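You operate a simulated robot arm through the tools that you are given. There is no shell and no other tool. Be economical: measure what you need, move in short steps, check, and stop when the job is done.

Carry out the task below with a simulated robot arm. There is one attempt and no reset: what you move stays moved.

TASK
Move the remote's battery to the USED tin, fit the one from the NEW tin and shut all lids.

The check looks at the end state, three seconds after you hand in, the way a careful person would. Anything else that was tipped, shoved, dropped, spilled or broken makes it a failure. Lids that push on must go on centred and level and be pressed home; caps that screw on are set level and turned clockwise until they are tight.

THE ROBOT
A 6-joint arm with a two-finger parallel gripper, fixed in place. Base frame: the origin is at the foot of the arm, x ahead of it, y to its left, z up; the work surface is at about z = 60. Readings come in cm, degrees, newtons and seconds.
With the tool pointing down near the work surface it reaches from about 16 to 64 cm from the base axis. Its first joint turns from -66.0 to 66.0 degrees. Payload 2.9 kg.
Tool frame: the origin (TCP) lies between the finger pads and is the grasp point; the fingertips stand 3 cm ahead of it; z points along the fingers, y is the line along which they close. The gripper opens to 11 cm. The fingers are 2 cm wide and 1 cm thick; the gripper's body (4.8 by 11.2 cm) begins 5.5 cm behind the TCP.
Orientation is that of the tool frame in the base frame, as a unit quaternion [w, x, y, z]. With the fingers straight down and closing along the base's y, the tool's x points along the base's -x, its y along +y and its z along -z.

THE INTERFACE
- The arm moves only by the tool jog_arm. Its argument "rows" is one flat list of numbers, 7 for each row, row after row: the shift along the base's x, y, z in cm, then the turn, a rotation vector about the base's x, y, z in degrees, then the opening, from 0 (shut) to 1 (fully open). In form: [tx, ty, tz, ax, ay, az, claw, tx, ty, tz, ax, ay, az, claw, ...]. A call has 1 to 20 rows; each row shifts and turns the commanded pose from where the row before left it. Each row takes 0.2 s and may step no farther than 5 cm and 8.6 degrees from the row before; otherwise, or with a gripper value out of range, the whole call is refused. Where a pose cannot be reached the arm comes as near as it can. A force on the tool above 40 N (or 10 N above the force at the start of the call, whichever is more), or a blocked arm, ends the call early, and 0.2 s more pass. Each finger travels about 10.8 cm/s and halts on what it meets, pressing with about 22 N; the grip force reading is that of the motor and also rises with nothing between the fingers. The clock runs only during rows and for 0.2 s after the last one: add rows that do not move to give the fingers time. It gives the time, the measured TCP pose, the force on the tool (base axes), the opening and the grip force at its end, in the units of the frame above (readings bear some noise).
- Cameras (640 x 400 px; columns grow to the right, rows downward): "scene" is fixed at [7.07, 44.33, 139.21]; the picture's right is [-0.81, -0.59, 0.00], its down [-0.34, 0.47, -0.81] and it looks along [0.48, -0.66, -0.58] (base axes); focal length 356 px, centre (320, 200). "wrist" rides on the gripper at [-3.6, 0, -5.7] in the tool frame; the picture's right is [0.00, -1.00, 0.00], its down [0.97, 0.00, -0.24] and it looks along [0.24, 0.00, 0.97] (tool axes); focal length 218 px, centre (320, 200). There is no depth. A picture from a camera that has moved, and an enlarged one, comes with that camera's place and axes in the base frame and with its lens. The place of the scene camera against the robot may be out by one fixed shift of up to 1.8 cm in any direction.
- capture(camera): a new picture of that camera. No time passes.
- close_up(camera, box): a new picture of the part [left, top, right, bottom] of that camera's present view, enlarged. No time passes.
- job_done(): hands the job in; it is judged then, once.

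Go step by step. Nothing tells you positions but the pictures and the camera data: compare them with the known pose of the tool, close in by small moves and look again before you grip or let go. The budget is 120 turns and 76 pictures, counting those below and the enlarged ones. Unless the task says otherwise, let go and move clear before handing in, and close with one line.

The tools are called after ">>>" as name(argument=value, ...) on one line, values as JSON. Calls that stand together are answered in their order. jog_arm: Moves the arm, as the interface text tells. Its arguments: {"type":"object","properties":{"rows":{"type":"array","items":{"type":"number"}}},"required":["rows"]} The other tools are called the same way: capture (camera) takes a picture; close_up (camera, box) takes an enlarged picture of a part of a camera's view; job_done () hands the job in.

At the start:

```text
time_s: 0.0
position: [41.18, -29.27, 94.9]
tcp_rot: [0.001, 0.0, 1.0, 0.0]
wrist_force: [-0.1, 0.2, -0.3]
opening: 11.01
grip_force: 0.1
```

scene: 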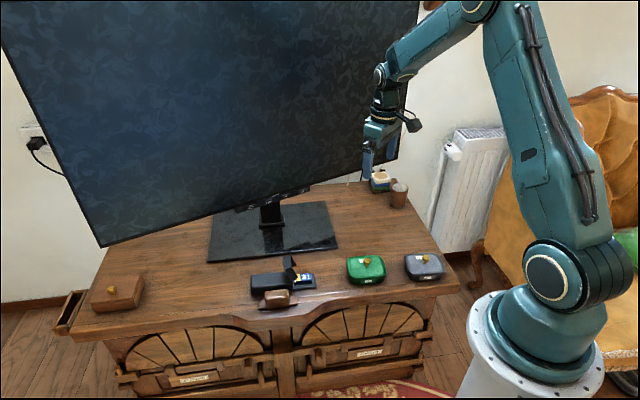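
wrist: 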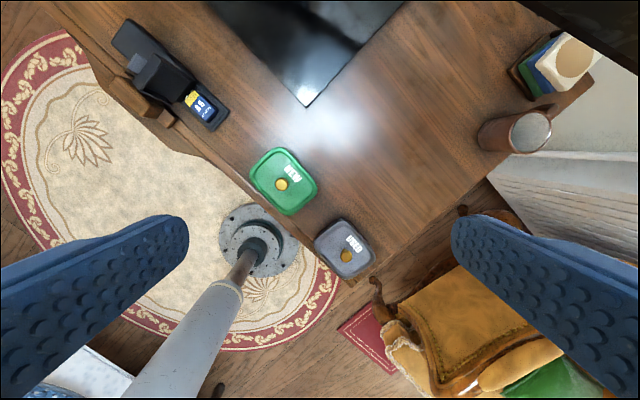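

I see a remote with an open flap and a battery showing, a green tin (probably NEW) and a grey tin (USED), both with knobbed lids. I'll look closer first.

>>> close_up(camera="scene", box=[230, 235, 350, 310])

>>> close_up(camera="scene", box=[335, 235, 455, 310])

>>> close_up(camera="wrist", box=[100, 10, 260, 140])

>>> close_up(camera="wrist", box=[230, 130, 390, 290])

```text
5.33 times, centred on (290, 272) of scene
camera zoom: at [7.07, 44.33, 139.21], right [-0.81, -0.59, 0.0], down [-0.34, 0.47, -0.81], along [0.48, -0.66, -0.58], focal length 1901 px, centre (480, -187)
```

zoom: 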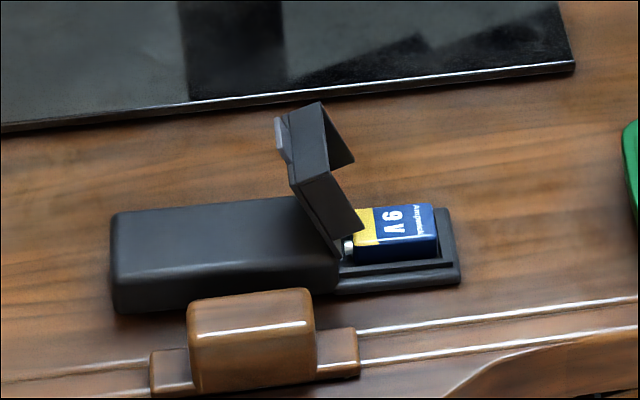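

```text
5.33 times, centred on (395, 272) of scene
camera zoom: at [7.07, 44.33, 139.21], right [-0.81, -0.59, 0.0], down [-0.34, 0.47, -0.81], along [0.48, -0.66, -0.58], focal length 1901 px, centre (-80, -187)
```

zoom: 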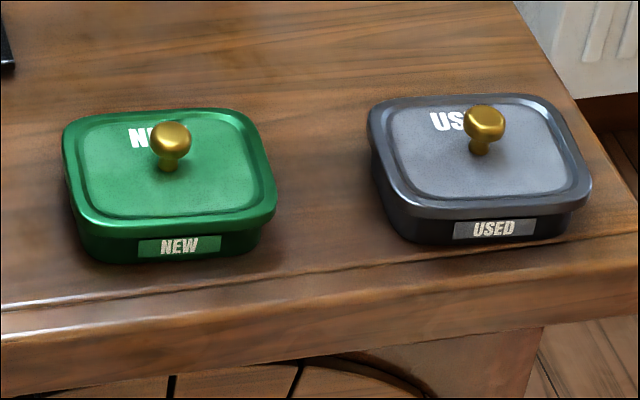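

```text
3.08 times, centred on (180, 75) of wrist
camera zoom: at [44.71, -29.26, 100.6], right [0.0, -1.0, 0.0], down [-0.97, 0.0, 0.24], along [-0.24, 0.0, -0.97], focal length 672 px, centre (751, 585)
```

zoom: 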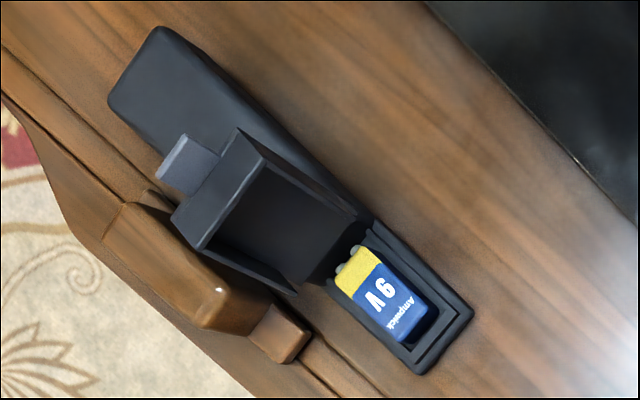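

```text
2.50 times, centred on (310, 210) of wrist
camera zoom: at [44.71, -29.26, 100.6], right [0.0, -1.0, 0.0], down [-0.97, 0.0, 0.24], along [-0.24, 0.0, -0.97], focal length 546 px, centre (345, 175)
```

zoom: 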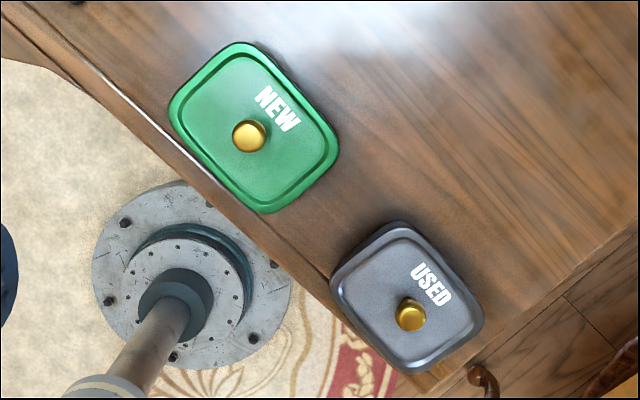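

The NEW tin's knob is near (39,-23), USED near (26,-34), battery near (51,-10) and the flap leans back past vertical. I'll look at the gripper's own shape before planning yaw.

>>> close_up(camera="scene", box=[340, 50, 460, 215])

```text
2.42 times, centred on (400, 132) of scene
camera zoom: at [7.07, 44.33, 139.21], right [-0.81, -0.59, 0.0], down [-0.34, 0.47, -0.81], along [0.48, -0.66, -0.58], focal length 864 px, centre (126, 364)
```

zoom: 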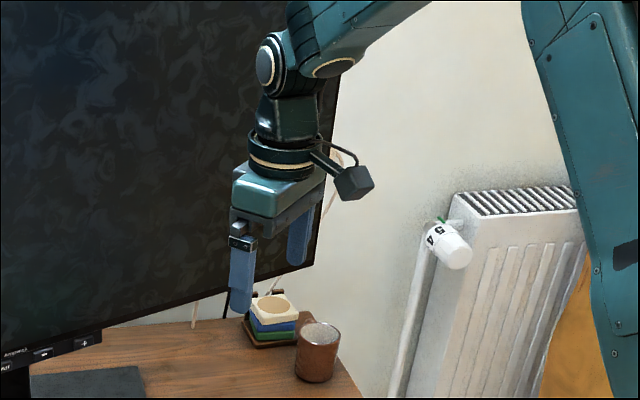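

Plan: one tin at a time — USED first. I move above the USED tin, turning the hand to line up with the tins and remote, then look.

>>> jog_arm(rows=[-2.4, -0.7, -2.5, 0, 0, 7.2, 1, -2.4, -0.7, -2.5, 0, 0, 7.2, 1, -2.4, -0.7, -2.5, 0, 0, 7.2, 1, -2.4, -0.7, -2.5, 0, 0, 7.2, 1, -2.4, -0.7, -2.5, 0, 0, 7.2, 1, -2, -0.5, -2.5, 0, 0, 0, 1, 0, 0, 0, 0, 0, 0, 1])

>>> capture(camera="wrist")

```text
time_s: 1.6
position: [27.08, -33.23, 79.76]
tcp_rot: [0.0, -0.309, 0.951, 0.001]
wrist_force: [0.3, 0.1, 0.2]
opening: 10.98
grip_force: 0.1
```

```text
68 pictures are left
camera wrist: at [30.08, -31.15, 85.45], right [0.59, -0.81, 0.0], down [-0.78, -0.57, 0.24], along [-0.19, -0.14, -0.97], focal length 218 px, centre (320, 200)
```

wrist: 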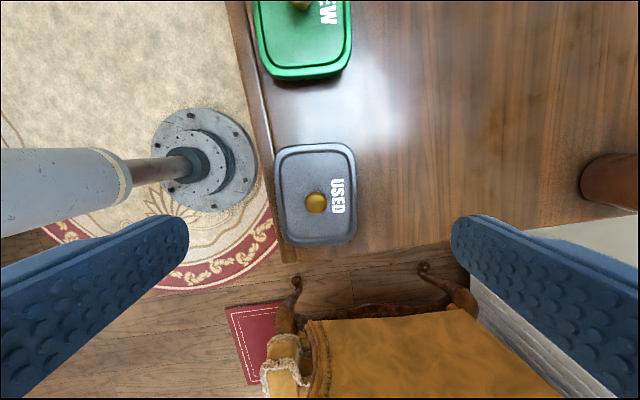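

USED knob triangulates to about (25.6,-33.9,64.9). I descend above it with a partly closed gripper and check.

>>> jog_arm(rows=[-1.43, -0.69, -2, 0, 0, 0, 0.7, 0, 0, -4, 0, 0, 0, 0.5, 0, 0, -3.8, 0, 0, 0, 0.5, 0, 0, 0, 0, 0, 0, 0.5])

>>> capture(camera="wrist")

>>> close_up(camera="scene", box=[360, 200, 480, 300])

```text
time_s: 2.6
position: [25.58, -33.93, 70.16]
tcp_rot: [-0.001, -0.309, 0.951, 0.0]
wrist_force: [0.4, -0.2, -0.7]
opening: 5.5
grip_force: 0.1
```

```text
67 pictures are left
camera wrist: at [28.48, -31.83, 75.72], right [0.59, -0.81, 0.0], down [-0.79, -0.57, 0.24], along [-0.19, -0.14, -0.97], focal length 218 px, centre (320, 200)
```

wrist: 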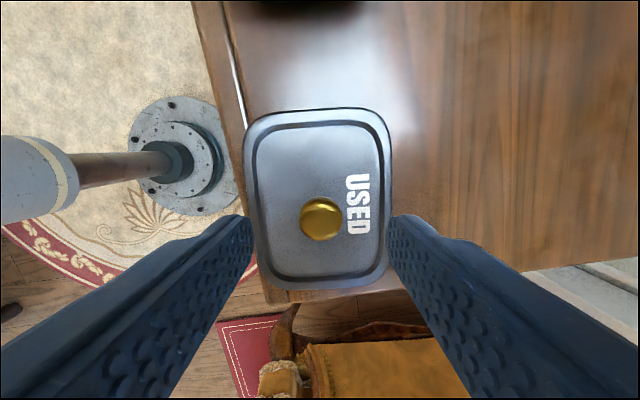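

```text
4.00 times, centred on (420, 250) of scene
camera zoom: at [7.07, 44.33, 139.21], right [-0.81, -0.59, 0.0], down [-0.34, 0.47, -0.81], along [0.48, -0.66, -0.58], focal length 1426 px, centre (-80, 0)
```

zoom: 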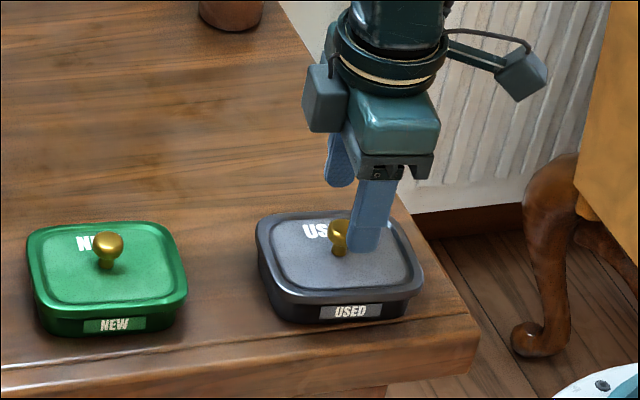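

Knob is centred under the gripper. I descend and close on it.

>>> jog_arm(rows=[0, 0, -2, 0, 0, 0, 0.5, 0, 0, -1.4, 0, 0, 0, 0.5, 0, 0, 0, 0, 0, 0, 0.3, 0, 0, 0, 0, 0, 0, 0, 0, 0, 0, 0, 0, 0, 0, 0, 0, 0, 0, 0, 0, 0])

>>> close_up(camera="scene", box=[380, 200, 460, 300])

```text
time_s: 4.0
position: [25.71, -33.86, 66.72]
tcp_rot: [-0.001, -0.31, 0.951, 0.0]
wrist_force: [0.1, 0.1, 0.0]
opening: 2.04
grip_force: 22.2
```

```text
4.00 times, centred on (420, 250) of scene
camera zoom: at [7.07, 44.33, 139.21], right [-0.81, -0.59, 0.0], down [-0.34, 0.47, -0.81], along [0.48, -0.66, -0.58], focal length 1426 px, centre (-80, 0)
```

zoom: 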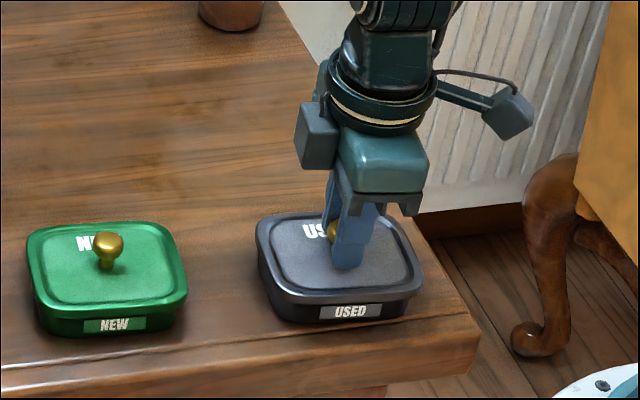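

Knob gripped (2.0 cm). I lift gently.

>>> jog_arm(rows=[0, 0, 0.4, 0, 0, 0, 0, 0, 0, 0.4, 0, 0, 0, 0, 0, 0, 0.7, 0, 0, 0, 0, 0, 0, 1, 0, 0, 0, 0, 0, 0, 0, 0, 0, 0, 0])

>>> close_up(camera="scene", box=[380, 200, 460, 300])

```text
time_s: 5.2
position: [25.71, -33.9, 69.16]
tcp_rot: [0.0, -0.308, 0.951, 0.0]
wrist_force: [0.4, -0.1, 0.4]
opening: 1.97
grip_force: 22.4
```

```text
4.00 times, centred on (420, 250) of scene
camera zoom: at [7.07, 44.33, 139.21], right [-0.81, -0.59, 0.0], down [-0.34, 0.47, -0.81], along [0.48, -0.66, -0.58], focal length 1426 px, centre (-80, 0)
```

zoom: 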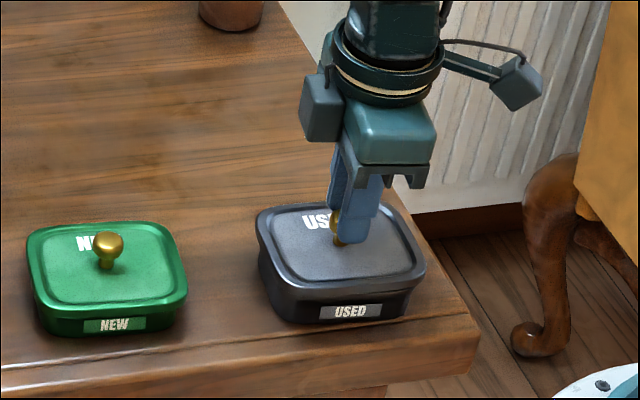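

The lid seems to have risen less than the hand. I check from the wrist.

>>> close_up(camera="wrist", box=[220, 90, 420, 310])

>>> close_up(camera="scene", box=[400, 235, 450, 285])

```text
1.82 times, centred on (320, 200) of wrist
camera zoom: at [28.56, -31.8, 74.87], right [0.59, -0.81, 0.0], down [-0.79, -0.57, 0.24], along [-0.19, -0.14, -0.97], focal length 397 px, centre (320, 200)
```

zoom: 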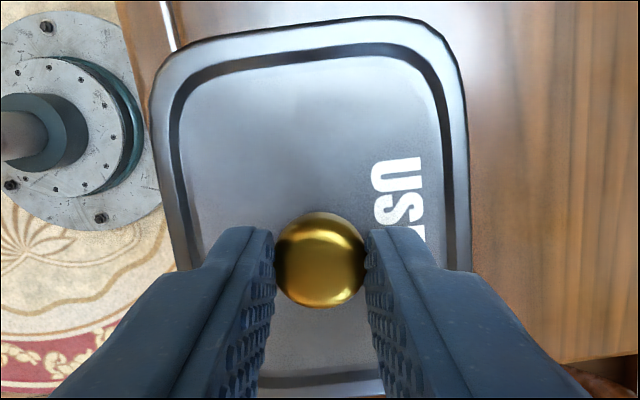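

```text
8.00 times, centred on (425, 260) of scene
camera zoom: at [7.07, 44.33, 139.21], right [-0.81, -0.59, 0.0], down [-0.34, 0.47, -0.81], along [0.48, -0.66, -0.58], focal length 2852 px, centre (-520, -280)
```

zoom: 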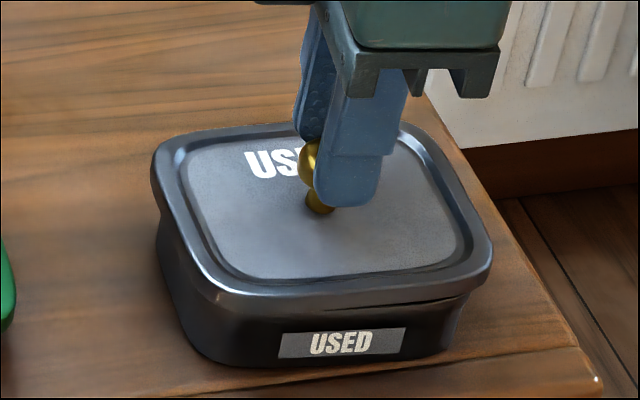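

The grip slipped partway; the lid is loosened but still on. I regrip lower on the knob.

>>> jog_arm(rows=[0, 0, 0, 0, 0, 0, 0.35, 0, 0, 0, 0, 0, 0, 0.4, 0, 0, -1.5, 0, 0, 0, 0.4, 0, 0, -1.3, 0, 0, 0, 0.4, 0, 0, 0, 0, 0, 0, 0.4])

>>> capture(camera="wrist")

>>> close_up(camera="scene", box=[400, 235, 450, 285])

```text
time_s: 6.2
position: [25.71, -33.86, 67.04]
tcp_rot: [0.0, -0.308, 0.951, 0.001]
wrist_force: [-3.6, 3.7, 16.3]
opening: 4.41
grip_force: 0.1
stopped in row 5: the force on the tool passed its limit (the readings are from after the stop); the commanded pose is now the measured one
```

```text
61 pictures are left
camera wrist: at [28.59, -31.78, 72.71], right [0.59, -0.81, 0.0], down [-0.79, -0.57, 0.24], along [-0.19, -0.14, -0.97], focal length 218 px, centre (320, 200)
```

wrist: 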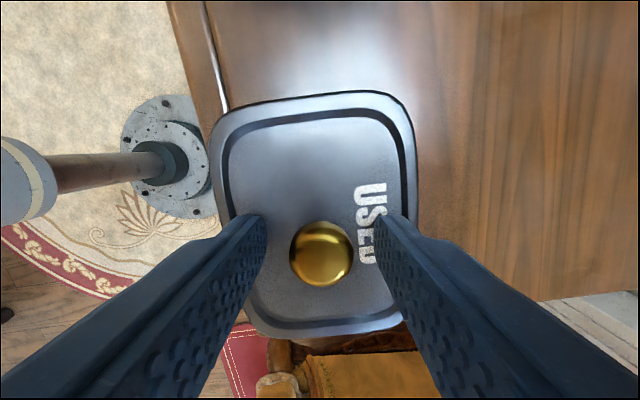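

```text
8.00 times, centred on (425, 260) of scene
camera zoom: at [7.05, 44.36, 139.21], right [-0.81, -0.59, 0.0], down [-0.34, 0.47, -0.81], along [0.48, -0.66, -0.58], focal length 2852 px, centre (-520, -280)
```

zoom: 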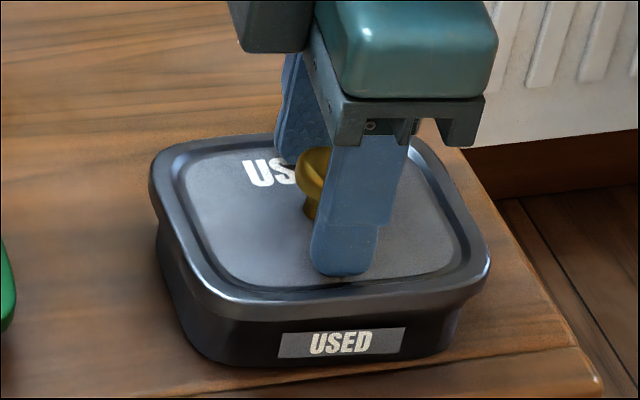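

Fingertips just touch the lid. I back off a hair, shift slightly onto the knob centre, and grip low.

>>> jog_arm(rows=[-0.2, -0.15, 0.15, 0, 0, 0, 0.4, 0, 0, 0, 0, 0, 0, 0.2, 0, 0, 0, 0, 0, 0, 0, 0, 0, 0, 0, 0, 0, 0, 0, 0, 0, 0, 0, 0, 0, 0, 0, 0.15, 0, 0, 0, 0, 0, 0, 0.15, 0, 0, 0, 0])

>>> jog_arm(rows=[0, 0, 0.15, 0, 0, 0, 0, 0, 0, 0.15, 0, 0, 0, 0, 0, 0, 0.15, 0, 0, 0, 0])

>>> close_up(camera="scene", box=[400, 235, 450, 285])

```text
time_s: 7.8
position: [25.59, -34.05, 67.41]
tcp_rot: [0.001, -0.309, 0.951, 0.001]
wrist_force: [0.1, -1.1, -0.2]
opening: 2.04
grip_force: 21.6
```

```text
time_s: 8.6
position: [25.59, -34.0, 67.8]
tcp_rot: [0.0, -0.308, 0.951, 0.0]
wrist_force: [0.8, 0.6, 0.3]
opening: 2.03
grip_force: 22.1
```

```text
8.00 times, centred on (425, 260) of scene
camera zoom: at [7.07, 44.33, 139.21], right [-0.81, -0.59, 0.0], down [-0.34, 0.47, -0.81], along [0.48, -0.66, -0.58], focal length 2852 px, centre (-520, -280)
```

zoom: 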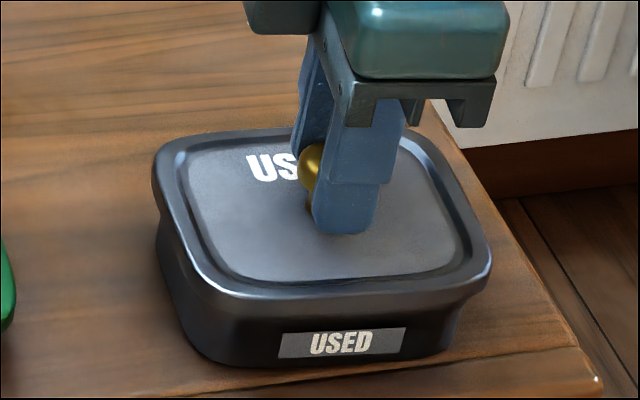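

>>> jog_arm(rows=[0, 0, 0.3, 0, 0, 0, 0, 0, 0, 0.3, 0, 0, 0, 0])

>>> close_up(camera="scene", box=[400, 235, 450, 285])

>>> capture(camera="wrist")

```text
time_s: 9.2
position: [25.55, -34.04, 68.47]
tcp_rot: [0.0, -0.308, 0.951, 0.001]
wrist_force: [-0.6, -1.3, -0.8]
opening: 2.02
grip_force: 22.1
```

```text
8.00 times, centred on (425, 260) of scene
camera zoom: at [7.07, 44.33, 139.21], right [-0.81, -0.59, 0.0], down [-0.34, 0.47, -0.81], along [0.48, -0.66, -0.58], focal length 2852 px, centre (-520, -280)
```

zoom: 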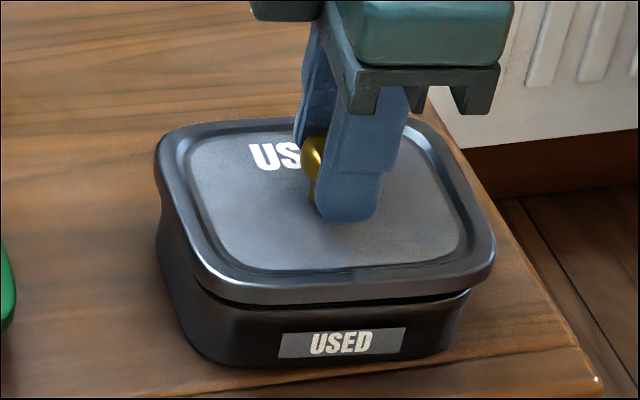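

```text
57 pictures are left
camera wrist: at [28.43, -31.9, 74.12], right [0.59, -0.81, 0.0], down [-0.79, -0.57, 0.24], along [-0.19, -0.14, -0.97], focal length 218 px, centre (320, 200)
```

wrist: 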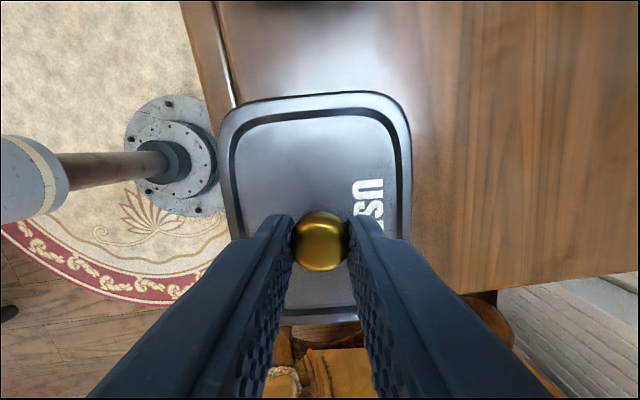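

The lid is now rising with the hand (gap visible). Continue up.

>>> jog_arm(rows=[0, 0, 0.5, 0, 0, 0, 0, 0, 0, 0.8, 0, 0, 0, 0, 0, 0, 1, 0, 0, 0, 0, 0, 0, 1, 0, 0, 0, 0])

>>> close_up(camera="scene", box=[390, 215, 460, 285])

```text
time_s: 10.2
position: [25.5, -34.14, 71.74]
tcp_rot: [0.0, -0.308, 0.951, 0.0]
wrist_force: [-0.2, 0.1, -0.2]
opening: 2.03
grip_force: 21.7
```

```text
5.71 times, centred on (425, 250) of scene
camera zoom: at [7.07, 44.33, 139.21], right [-0.81, -0.59, 0.0], down [-0.34, 0.47, -0.81], along [0.48, -0.66, -0.58], focal length 2037 px, centre (-280, -86)
```

zoom: 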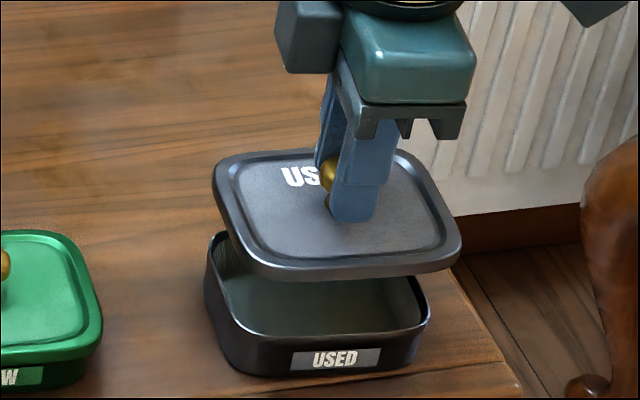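

Lid is off. I carry it back behind the tin to about (32,-42.6) and set it down.

>>> jog_arm(rows=[1.3, -1.8, 0.5, 0, 0, 0, 0, 1.6, -2.2, 0, 0, 0, 0, 0, 1.6, -2.2, 0, 0, 0, 0, 0, 1.7, -2.3, 0, 0, 0, 0, 0, 0, 0, -2, 0, 0, 0, 0, 0, 0, -2, 0, 0, 0, 0, 0, 0, -2, 0, 0, 0, 0, 0, 0, 0, 0, 0, 0, 0])

>>> close_up(camera="scene", box=[370, 195, 450, 275])

>>> capture(camera="wrist")

```text
time_s: 12.0
position: [31.65, -42.4, 66.33]
tcp_rot: [0.0, -0.308, 0.951, 0.0]
wrist_force: [-0.2, 0.1, -0.4]
opening: 2.02
grip_force: 22.6
```

```text
5.00 times, centred on (410, 235) of scene
camera zoom: at [7.07, 44.33, 139.21], right [-0.81, -0.59, 0.0], down [-0.34, 0.47, -0.81], along [0.48, -0.66, -0.58], focal length 1782 px, centre (-130, 25)
```

zoom: 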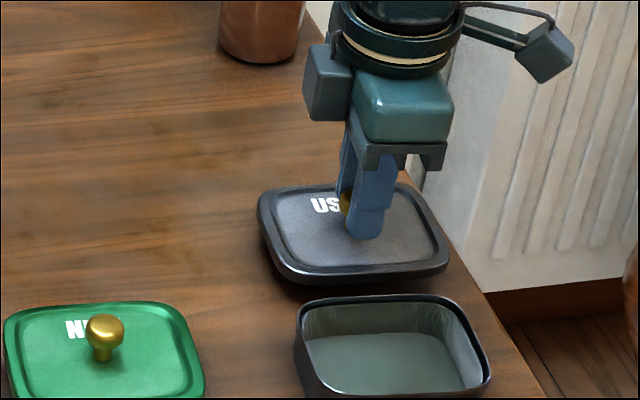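

```text
54 pictures are left
camera wrist: at [34.55, -40.45, 71.99], right [0.59, -0.81, 0.0], down [-0.79, -0.57, 0.24], along [-0.19, -0.14, -0.97], focal length 218 px, centre (320, 200)
```

wrist: 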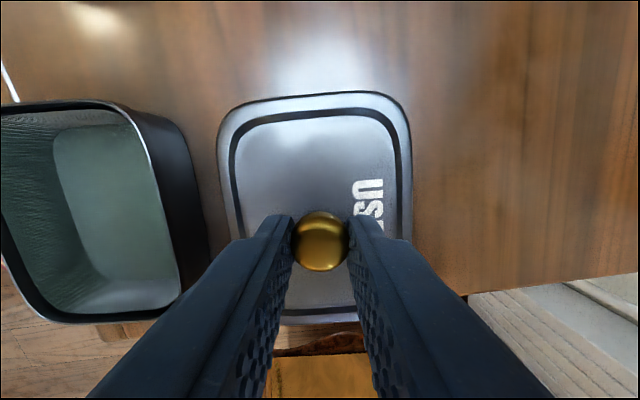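

I shift 2 cm away from the table edge and lower to contact.

>>> jog_arm(rows=[2.2, 0.4, 0, 0, 0, 0, 0, 0, 0, -0.8, 0, 0, 0, 0, 0, 0, -0.5, 0, 0, 0, 0, 0, 0, -0.3, 0, 0, 0, 0, 0, 0, -0.2, 0, 0, 0, 0, 0, 0, -0.2, 0, 0, 0, 0])

>>> close_up(camera="scene", box=[370, 205, 450, 255])

```text
time_s: 13.4
position: [33.96, -42.13, 64.21]
tcp_rot: [-0.001, -0.309, 0.951, 0.0]
wrist_force: [-4.7, 8.7, 22.2]
opening: 2.06
grip_force: 22.1
```

```text
8.00 times, centred on (410, 230) of scene
camera zoom: at [7.04, 44.38, 139.2], right [-0.81, -0.59, 0.0], down [-0.34, 0.47, -0.81], along [0.48, -0.66, -0.58], focal length 2852 px, centre (-400, -40)
```

zoom: 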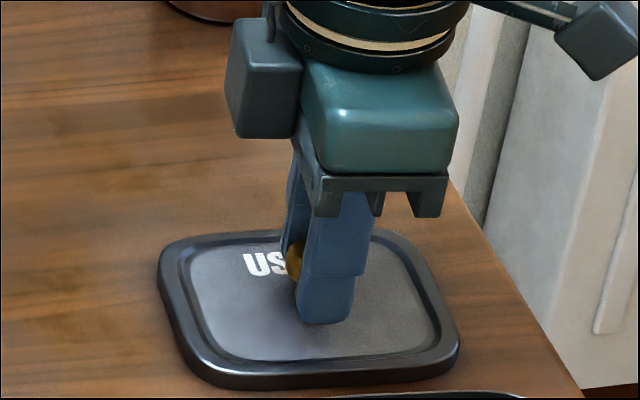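

Lid is on the table. I release, rise, and travel toward the remote, turning the hand 180° so the wrist camera box stays clear of the flap.

>>> jog_arm(rows=[0, 0, 0.1, 0, 0, 0, 0.2, 0, 0, 0, 0, 0, 0, 0.4, 0, 0, 1, 0, 0, 0, 0.4, 0, 0, 2, 0, 0, 0, 0.4, 0, 0.5, 3, 0, 0, 0, 0.4, 0, 1.5, 3, 0, 0, 0, 0.4, 0.5, 2, 3, 0, 0, -8.5, 0.4, 0.5, 2, 3, 0, 0, -8.5, 0.4, 0.5, 2, 2, 0, 0, -8.5, 0.4, 0.5, 2, 0, 0, 0, -8.5, 0.4, 0.5, 2, 0, 0, 0, -8.5, 0.4, 1, 2, 0, 0, 0, -8.5, 0.4, 1, 2, 0, 0, 0, -8.5, 0.4, 1, 2, 0, 0, 0, -8.5, 0.4, 1, 2, 0, 0, 0, -8.5, 0.4, 1, 2, 0, 0, 0, -8.5, 0.4, 1, 2, 0, 0, 0, -8.5, 0.4, 1, 2, 0, 0, 0, -8.5, 0.4, 1, 1, 0, 0, 0, -8.5, 0.4, 0, 0, 0, 0, 0, 0, 0.4])

>>> capture(camera="scene")

```text
time_s: 17.6
position: [44.46, -15.15, 81.35]
tcp_rot: [0.001, 0.606, 0.796, 0.0]
wrist_force: [0.0, 0.2, 0.2]
opening: 4.39
grip_force: 0.1
```

```text
52 pictures are left
```

scene: 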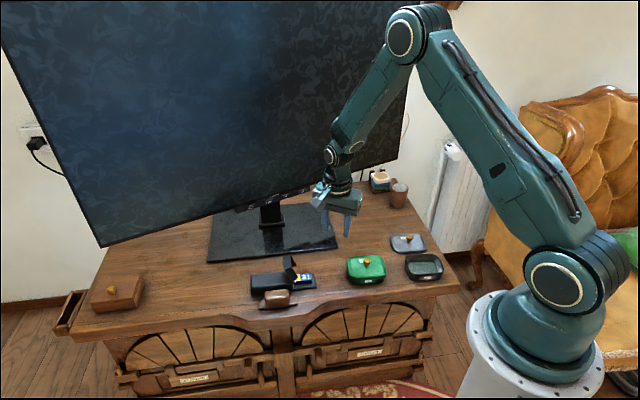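

>>> jog_arm(rows=[0.4, 0.3, 0, 0, 0, -8.6, 0.4, 0.4, 0.3, 0, 0, 0, -8.6, 0.4, 0.4, 0.3, 0, 0, 0, -8.6, 0.4, 0.4, 0.3, 0, 0, 0, -8.6, 0.4, 0.4, 0.3, 0, 0, 0, -8.6, 0.4, 0, 0, 0, 0, 0, -8.6, 0.4, 0, 0, 0, 0, 0, -8.6, 0.4, 0, 0, 0, 0, 0, -8.6, 0.4, 0, 0, 0, 0, 0, 0, 0.4])

>>> capture(camera="wrist")

```text
time_s: 19.6
position: [46.42, -13.63, 81.2]
tcp_rot: [0.001, 0.949, 0.314, 0.0]
wrist_force: [0.0, 0.4, 0.1]
opening: 4.4
grip_force: 0.1
```

```text
51 pictures are left
camera wrist: at [43.52, -15.82, 86.97], right [-0.6, 0.8, 0.0], down [0.78, 0.58, 0.24], along [0.19, 0.14, -0.97], focal length 218 px, centre (320, 200)
```

wrist: 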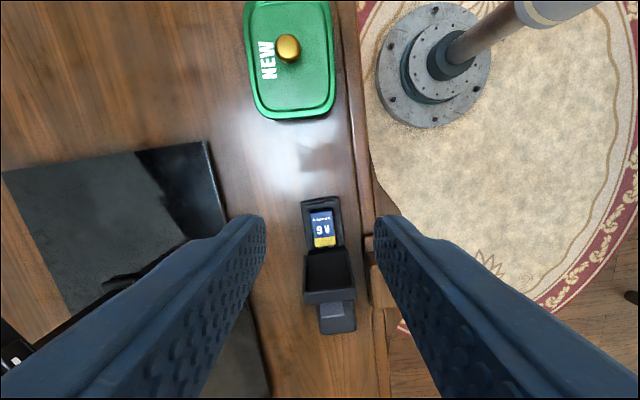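

The 180° yaw works. Battery is at about (51.0,-9.7); remote axis is ~5.5° off my yaw. I correct and descend to z≈72 to look closely.

>>> jog_arm(rows=[1.5, 1.3, -3, 0, 0, 5.5, 0.4, 1.5, 1.3, -3, 0, 0, 0, 0.4, 1.5, 1.3, -3, 0, 0, 0, 0.4, 0, 0, 0, 0, 0, 0, 0.4])

>>> close_up(camera="wrist", box=[240, 120, 400, 340])

>>> close_up(camera="scene", box=[250, 230, 340, 310])

```text
time_s: 20.6
position: [51.09, -9.68, 72.1]
tcp_rot: [0.001, 0.933, 0.36, 0.0]
wrist_force: [0.0, 0.8, 0.9]
opening: 4.39
grip_force: 0.1
```

```text
1.82 times, centred on (320, 230) of wrist
camera zoom: at [48.39, -12.11, 77.94], right [-0.67, 0.74, 0.0], down [0.72, 0.65, 0.24], along [0.18, 0.16, -0.97], focal length 397 px, centre (320, 146)
```

zoom: 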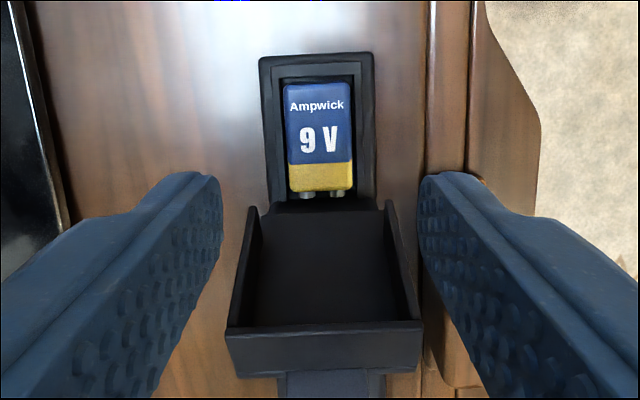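

```text
5.00 times, centred on (295, 270) of scene
camera zoom: at [7.07, 44.33, 139.21], right [-0.81, -0.59, 0.0], down [-0.34, 0.47, -0.81], along [0.48, -0.66, -0.58], focal length 1782 px, centre (445, -150)
```

zoom: 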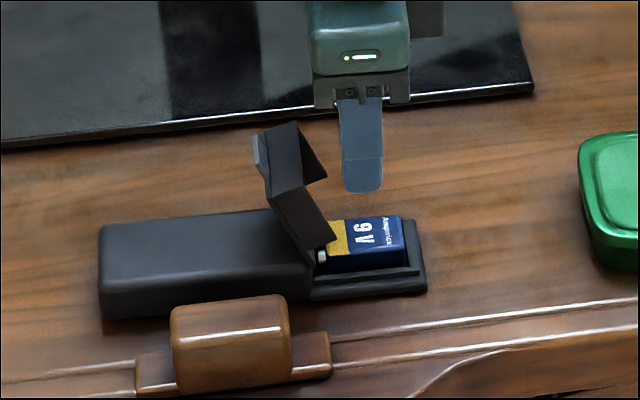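

Aligned; battery centre ≈(50.9,-9.9), top near z 63. I descend to fingertips at z≈62.1 straddling the battery.

>>> jog_arm(rows=[-0.2, -0.2, -2, 0, 0, 0, 0.36, 0, 0, -2.5, 0, 0, 0, 0.36, 0, 0, -1.5, 0, 0, 0, 0.36, 0, 0, -0.9, 0, 0, 0, 0.36, 0, 0, 0, 0, 0, 0, 0.36])

>>> close_up(camera="wrist", box=[240, 120, 400, 340])

>>> close_up(camera="scene", box=[270, 240, 340, 300])

```text
time_s: 21.8
position: [50.95, -9.87, 65.46]
tcp_rot: [0.0, 0.933, 0.36, 0.0]
wrist_force: [0.2, 0.0, 0.7]
opening: 3.98
grip_force: 0.0
```

```text
1.82 times, centred on (320, 230) of wrist
camera zoom: at [48.2, -12.37, 71.16], right [-0.67, 0.74, 0.0], down [0.72, 0.65, 0.24], along [0.18, 0.16, -0.97], focal length 397 px, centre (320, 146)
```

zoom: 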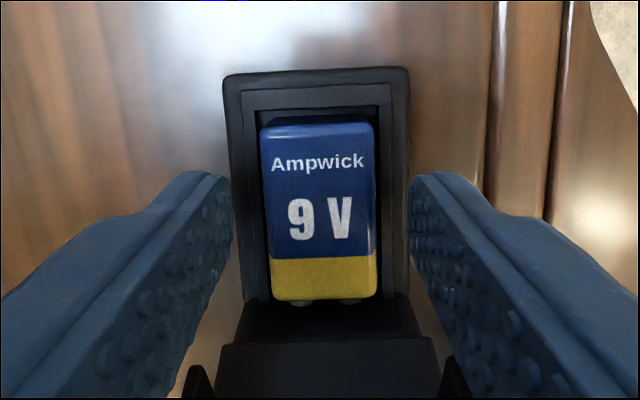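

```text
6.67 times, centred on (305, 270) of scene
camera zoom: at [7.07, 44.33, 139.21], right [-0.81, -0.59, 0.0], down [-0.34, 0.47, -0.81], along [0.48, -0.66, -0.58], focal length 2377 px, centre (420, -267)
```

zoom: 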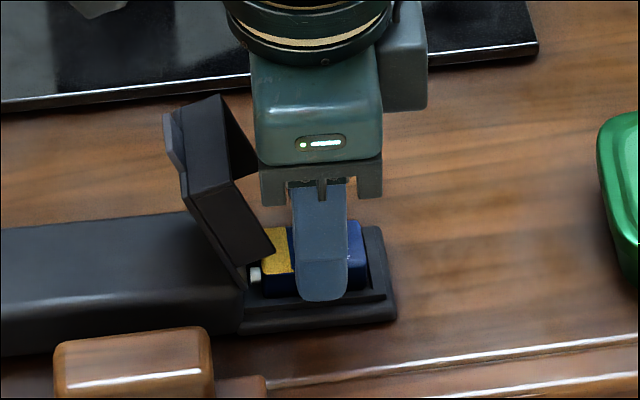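

Centred. Lower 0.4 and close.

>>> jog_arm(rows=[0, 0, -0.4, 0, 0, 0, 0.36, 0, 0, 0, 0, 0, 0, 0.25, 0, 0, 0, 0, 0, 0, 0.1, 0, 0, 0, 0, 0, 0, 0, 0, 0, 0, 0, 0, 0, 0])

>>> close_up(camera="wrist", box=[240, 120, 400, 340])

```text
time_s: 23.0
position: [50.72, -9.9, 65.01]
tcp_rot: [0.0, 0.933, 0.36, 0.0]
wrist_force: [-0.4, 0.4, 0.1]
opening: 2.54
grip_force: 21.9
```

```text
1.82 times, centred on (320, 230) of wrist
camera zoom: at [48.1, -12.35, 70.74], right [-0.67, 0.74, 0.0], down [0.72, 0.65, 0.24], along [0.18, 0.16, -0.97], focal length 397 px, centre (320, 146)
```

zoom: 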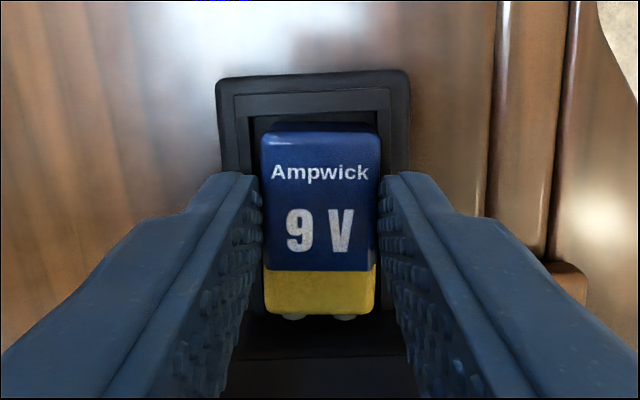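

Gripped at 2.54 cm. Lift.

>>> jog_arm(rows=[0, 0, 0.4, 0, 0, 0, 0, 0, 0, 0.6, 0, 0, 0, 0, 0, 0, 1, 0, 0, 0, 0, 0, 0, 2, 0, 0, 0, 0, 0, 0, 3, 0, 0, 0, 0, 0, 0, 3, 0, 0, 0, 0, 0, 0, 0, 0, 0, 0, 0])

>>> capture(camera="wrist")

>>> close_up(camera="scene", box=[250, 210, 340, 300])

```text
time_s: 24.6
position: [50.87, -9.87, 75.0]
tcp_rot: [0.0, 0.933, 0.361, 0.0]
wrist_force: [-0.4, 0.0, -0.3]
opening: 2.57
grip_force: 22.2
```

```text
45 pictures are left
camera wrist: at [48.1, -12.35, 80.73], right [-0.67, 0.74, 0.0], down [0.72, 0.65, 0.24], along [0.18, 0.16, -0.97], focal length 218 px, centre (320, 200)
```

wrist: 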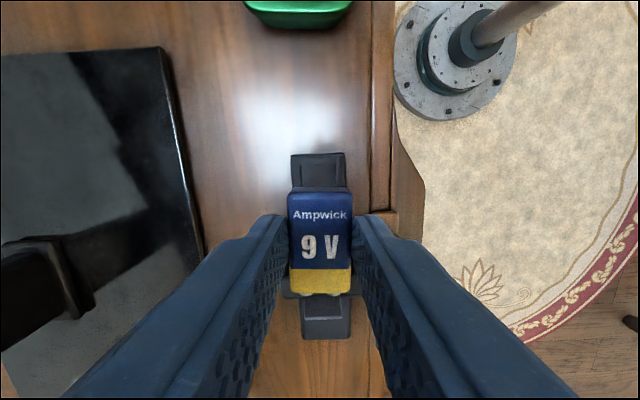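

```text
4.44 times, centred on (295, 255) of scene
camera zoom: at [7.07, 44.33, 139.21], right [-0.81, -0.59, 0.0], down [-0.34, 0.47, -0.81], along [0.48, -0.66, -0.58], focal length 1584 px, centre (431, -44)
```

zoom: 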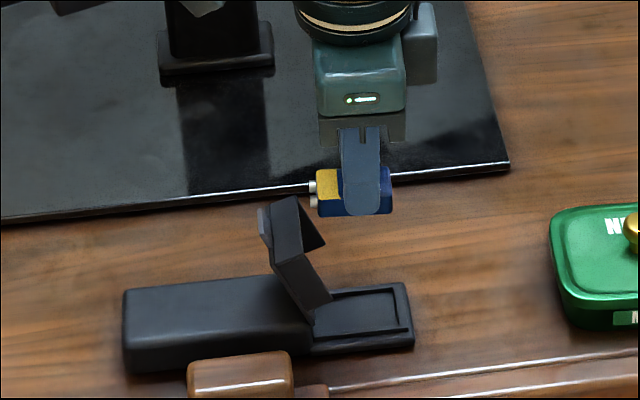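

Battery is held level. I carry it over to the USED tin, keeping above the NEW knob.

>>> jog_arm(rows=[-2.5, -2.4, 0.5, 0, 0, -2.5, 0, -2.5, -2.4, 0.5, 0, 0, -2.5, 0, -2.5, -2.4, 0, 0, 0, 0, 0, -2.5, -2.4, 0, 0, 0, 0, 0, -2.5, -2.4, 0, 0, 0, 0, 0, -2.5, -2.4, 0, 0, 0, 0, 0, -2.5, -2.4, 0, 0, 0, 0, 0, -2.5, -2.4, 0, 0, 0, 0, 0, -2.5, -2.4, 0, 0, 0, 0, 0, -2.7, -2.4, 0, 0, 0, 0, 0, 0, 0, -1.5, 0, 0, 0, 0, 0, 0, 0, 0, 0, 0, 0])

>>> capture(camera="wrist")

>>> close_up(camera="scene", box=[380, 200, 470, 290])

```text
time_s: 27.2
position: [25.69, -34.1, 74.59]
tcp_rot: [0.001, 0.947, 0.32, 0.0]
wrist_force: [-0.4, 0.6, -0.4]
opening: 2.52
grip_force: 22.3
```

```text
43 pictures are left
camera wrist: at [22.67, -36.29, 80.28], right [-0.6, 0.8, 0.0], down [0.77, 0.59, 0.24], along [0.19, 0.14, -0.97], focal length 218 px, centre (320, 200)
```

wrist: 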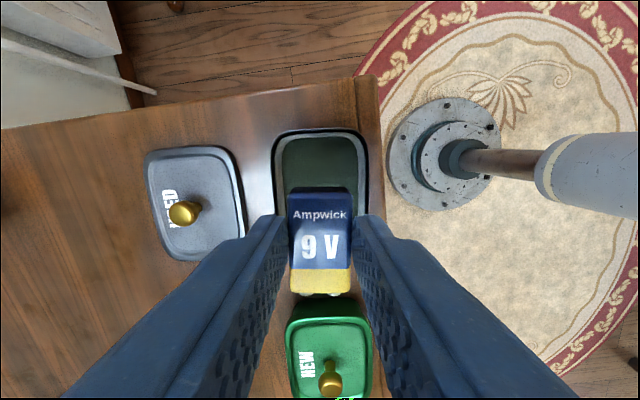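

```text
4.44 times, centred on (425, 245) of scene
camera zoom: at [7.07, 44.33, 139.21], right [-0.81, -0.59, 0.0], down [-0.34, 0.47, -0.81], along [0.48, -0.66, -0.58], focal length 1584 px, centre (-147, 0)
```

zoom: 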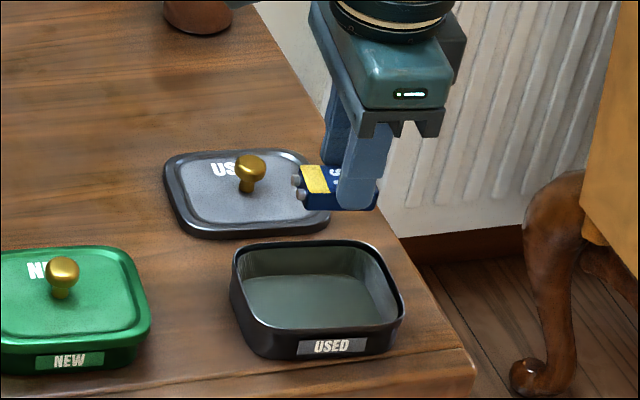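

The battery is centred over the open USED tin. I lower it in.

>>> jog_arm(rows=[0, 0, -3, 0, 0, 0, 0, 0, 0, -3, 0, 0, 0, 0, 0, 0, -2, 0, 0, 0, 0, 0, 0, -1, 0, 0, 0, 0, 0, 0, -0.5, 0, 0, 0, 0, 0, 0, -0.3, 0, 0, 0, 0])

>>> close_up(camera="scene", box=[400, 220, 460, 290])

```text
time_s: 28.6
position: [25.57, -34.03, 64.68]
tcp_rot: [0.001, 0.948, 0.319, 0.001]
wrist_force: [-0.1, 0.3, -0.3]
opening: 2.54
grip_force: 21.5
```

```text
5.71 times, centred on (430, 255) of scene
camera zoom: at [7.07, 44.33, 139.21], right [-0.81, -0.59, 0.0], down [-0.34, 0.47, -0.81], along [0.48, -0.66, -0.58], focal length 2037 px, centre (-309, -114)
```

zoom: 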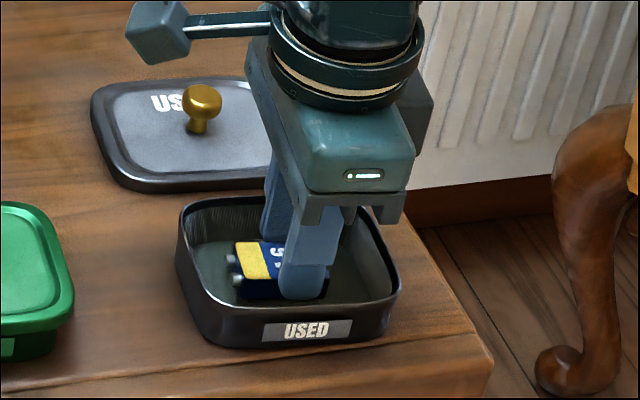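

>>> jog_arm(rows=[0, 0, -0.2, 0, 0, 0, 0, 0, 0, -0.15, 0, 0, 0, 0, 0, 0, -0.15, 0, 0, 0, 0])

```text
time_s: 29.4
position: [25.55, -34.03, 64.17]
tcp_rot: [0.002, 0.948, 0.319, 0.0]
wrist_force: [-0.3, 1.2, 12.5]
opening: 2.52
grip_force: 22.1
```

Contact with the tin floor. I release and rise, then look at the tin.

>>> jog_arm(rows=[0, 0, 0.1, 0, 0, 0, 0.28, 0, 0, 0, 0, 0, 0, 0.33, 0, 0, 0, 0, 0, 0, 0.33, 0, 0, 2, 0, 0, 0, 0.33, 0, 0, 4, 0, 0, 0, 0.33, 0, 0, 4, 0, 0, 0, 0.33, 0, 0, 4, 0, 0, 0, 0.33, 0, 0, 0, 0, 0, 0, 0.33])

>>> capture(camera="wrist")

```text
time_s: 31.2
position: [25.66, -34.0, 78.21]
tcp_rot: [0.0, 0.948, 0.319, 0.001]
wrist_force: [0.1, -0.2, 0.6]
opening: 3.62
grip_force: 0.1
```

```text
40 pictures are left
camera wrist: at [22.79, -36.17, 83.99], right [-0.6, 0.8, 0.0], down [0.77, 0.59, 0.24], along [0.19, 0.15, -0.97], focal length 218 px, centre (320, 200)
```

wrist: 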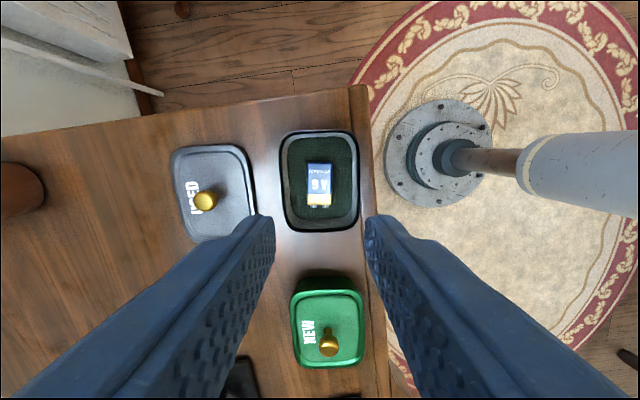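

Old battery sits in the USED tin. Now back above the USED lid to measure its rotation relative to the tin.

>>> jog_arm(rows=[2, -2, 0, 0, 0, 0, 0.4, 2, -2, 0, 0, 0, 0, 0.4, 2.2, -2, 0, 0, 0, 0, 0.4, 2.1, -2.1, -2, 0, 0, 0, 0.4, 0, 0, -2, 0, 0, 0, 0.4, 0, 0, 0, 0, 0, 0, 0.4])

>>> capture(camera="wrist")

```text
time_s: 32.6
position: [33.81, -41.97, 74.16]
tcp_rot: [0.001, 0.948, 0.319, 0.0]
wrist_force: [-0.6, 0.0, 0.9]
opening: 4.39
grip_force: 0.0
```

```text
39 pictures are left
camera wrist: at [30.93, -44.19, 79.92], right [-0.6, 0.8, 0.0], down [0.77, 0.59, 0.24], along [0.19, 0.14, -0.97], focal length 218 px, centre (320, 200)
```

wrist: 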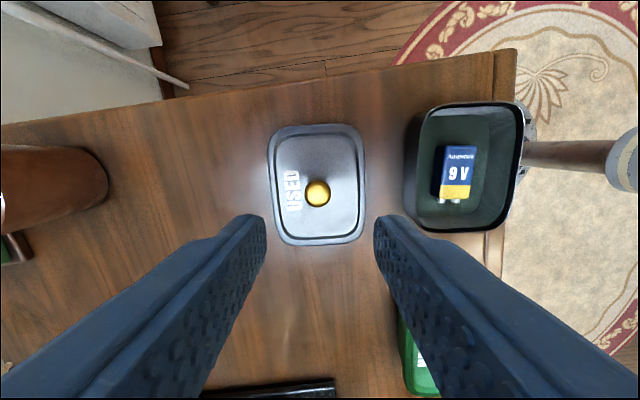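

Knob nearly centred; lid is ~1.8° rotated relative to the tin. I descend and grip.

>>> jog_arm(rows=[0.25, 0, -4, 0, 0, 0, 0.4, 0, 0, -4, 0, 0, 0, 0.4, 0, 0, -1.7, 0, 0, 0, 0.4, 0, 0, 0, 0, 0, 0, 0.4])

>>> capture(camera="wrist")

```text
time_s: 33.6
position: [34.09, -41.77, 64.39]
tcp_rot: [0.001, 0.948, 0.319, 0.0]
wrist_force: [-0.1, -0.4, 0.9]
opening: 4.39
grip_force: 0.1
```

```text
38 pictures are left
camera wrist: at [31.2, -43.94, 70.18], right [-0.6, 0.8, 0.0], down [0.77, 0.59, 0.24], along [0.19, 0.14, -0.97], focal length 218 px, centre (320, 200)
```

wrist: 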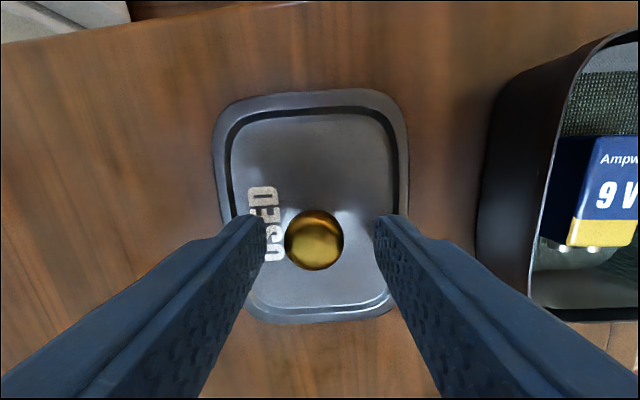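

>>> jog_arm(rows=[0.12, -0.17, -0.05, 0, 0, 0, 0.4, 0, 0, 0, 0, 0, 0, 0.25, 0, 0, 0, 0, 0, 0, 0, 0, 0, 0, 0, 0, 0, 0, 0, 0, 0, 0, 0, 0, 0, 0, 0, 0.5, 0, 0, 0, 0, 0, 0, 0.5, 0, 0, 0, 0, 0, 0, 2, 0, 0, 0, 0, 0, 0, 3, 0, 0, 0, 0, 0, 0, 0, 0, 0, 0, 0])

>>> capture(camera="wrist")

>>> close_up(camera="scene", box=[370, 190, 450, 270])

```text
time_s: 35.8
position: [34.16, -42.29, 70.75]
tcp_rot: [0.0, 0.948, 0.319, 0.0]
wrist_force: [0.8, 1.0, -0.4]
opening: 2.01
grip_force: 22.1
```

```text
37 pictures are left
camera wrist: at [31.25, -44.45, 76.46], right [-0.6, 0.8, 0.0], down [0.77, 0.59, 0.24], along [0.19, 0.15, -0.97], focal length 218 px, centre (320, 200)
```

wrist: 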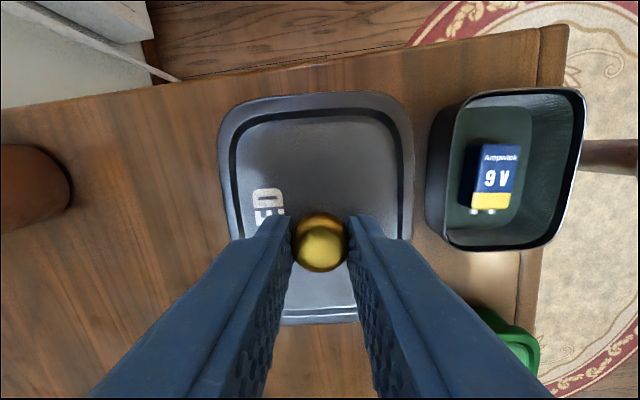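

```text
5.00 times, centred on (410, 230) of scene
camera zoom: at [7.07, 44.33, 139.21], right [-0.81, -0.59, 0.0], down [-0.34, 0.47, -0.81], along [0.48, -0.66, -0.58], focal length 1782 px, centre (-130, 50)
```

zoom: 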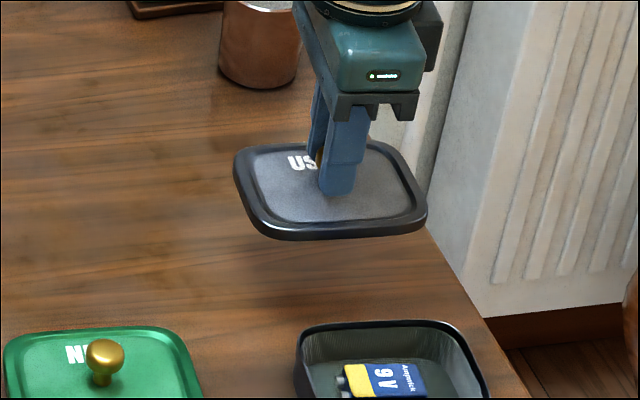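

Lid held level and its yaw now matches the tin. I carry it over the tin at z≈70 and check.

>>> jog_arm(rows=[-2, 2, 0, 0, 0, 0, 0, -2, 2, 0, 0, 0, 0, 0, -2, 2, 0, 0, 0, 0, 0, -2.51, 2.44, 0, 0, 0, 0, 0, 0, 0, -1.0, 0, 0, 0, 0, 0, 0, 0, 0, 0, 0, 0])

>>> capture(camera="wrist")

>>> close_up(camera="scene", box=[385, 220, 465, 290])

```text
time_s: 37.2
position: [25.58, -33.75, 69.61]
tcp_rot: [0.001, 0.948, 0.32, 0.002]
wrist_force: [-0.2, -0.3, -1.1]
opening: 2.05
grip_force: 21.4
```

```text
35 pictures are left
camera wrist: at [22.8, -36.04, 75.36], right [-0.6, 0.8, 0.0], down [0.77, 0.59, 0.24], along [0.19, 0.14, -0.97], focal length 218 px, centre (320, 200)
```

wrist: 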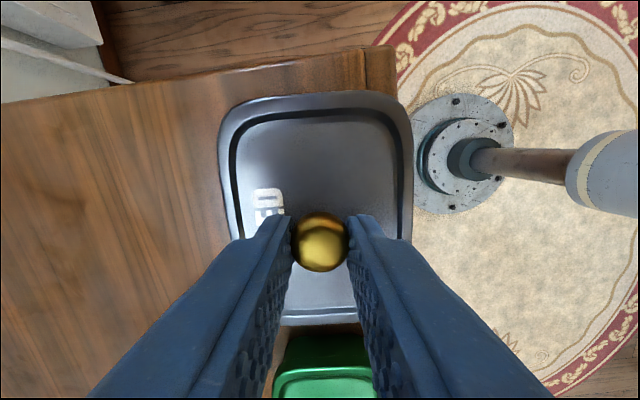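

```text
5.71 times, centred on (425, 255) of scene
camera zoom: at [7.07, 44.33, 139.21], right [-0.81, -0.59, 0.0], down [-0.34, 0.47, -0.81], along [0.48, -0.66, -0.58], focal length 2037 px, centre (-280, -114)
```

zoom: 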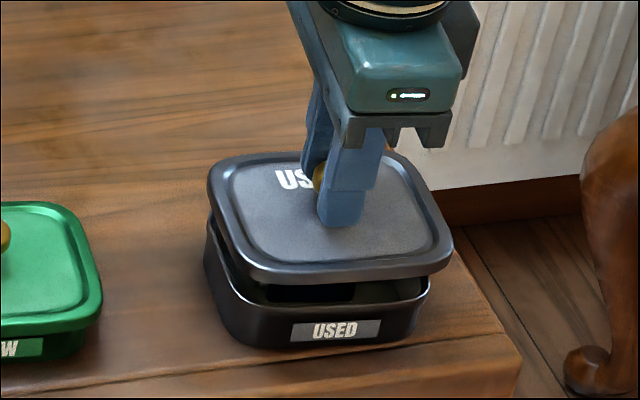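

Alignment looks right compared with the original seated view. I lower slowly and press.

>>> jog_arm(rows=[0, 0, -0.8, 0, 0, 0, 0, 0, 0, -0.6, 0, 0, 0, 0, 0, 0, -0.4, 0, 0, 0, 0, 0, 0, -0.2, 0, 0, 0, 0, 0, 0, -0.2, 0, 0, 0, 0, 0, 0, -0.2, 0, 0, 0, 0, 0, 0, -0.2, 0, 0, 0, 0])

>>> close_up(camera="scene", box=[400, 235, 450, 285])

```text
time_s: 38.8
position: [25.66, -33.79, 66.92]
tcp_rot: [0.001, 0.948, 0.318, 0.0]
wrist_force: [0.7, 0.1, 0.5]
opening: 2.02
grip_force: 21.9
```

```text
8.00 times, centred on (425, 260) of scene
camera zoom: at [7.07, 44.33, 139.21], right [-0.81, -0.59, 0.0], down [-0.34, 0.47, -0.81], along [0.48, -0.66, -0.58], focal length 2852 px, centre (-520, -280)
```

zoom: 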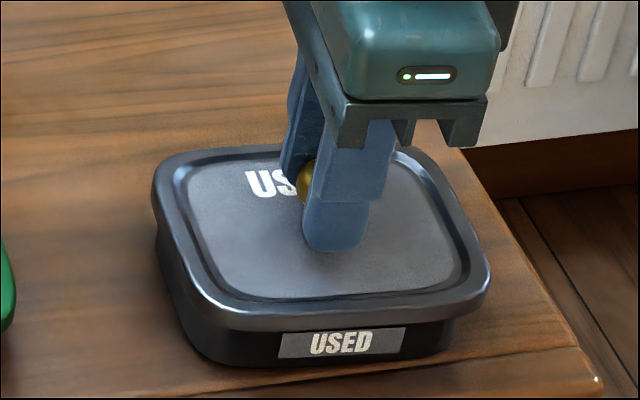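

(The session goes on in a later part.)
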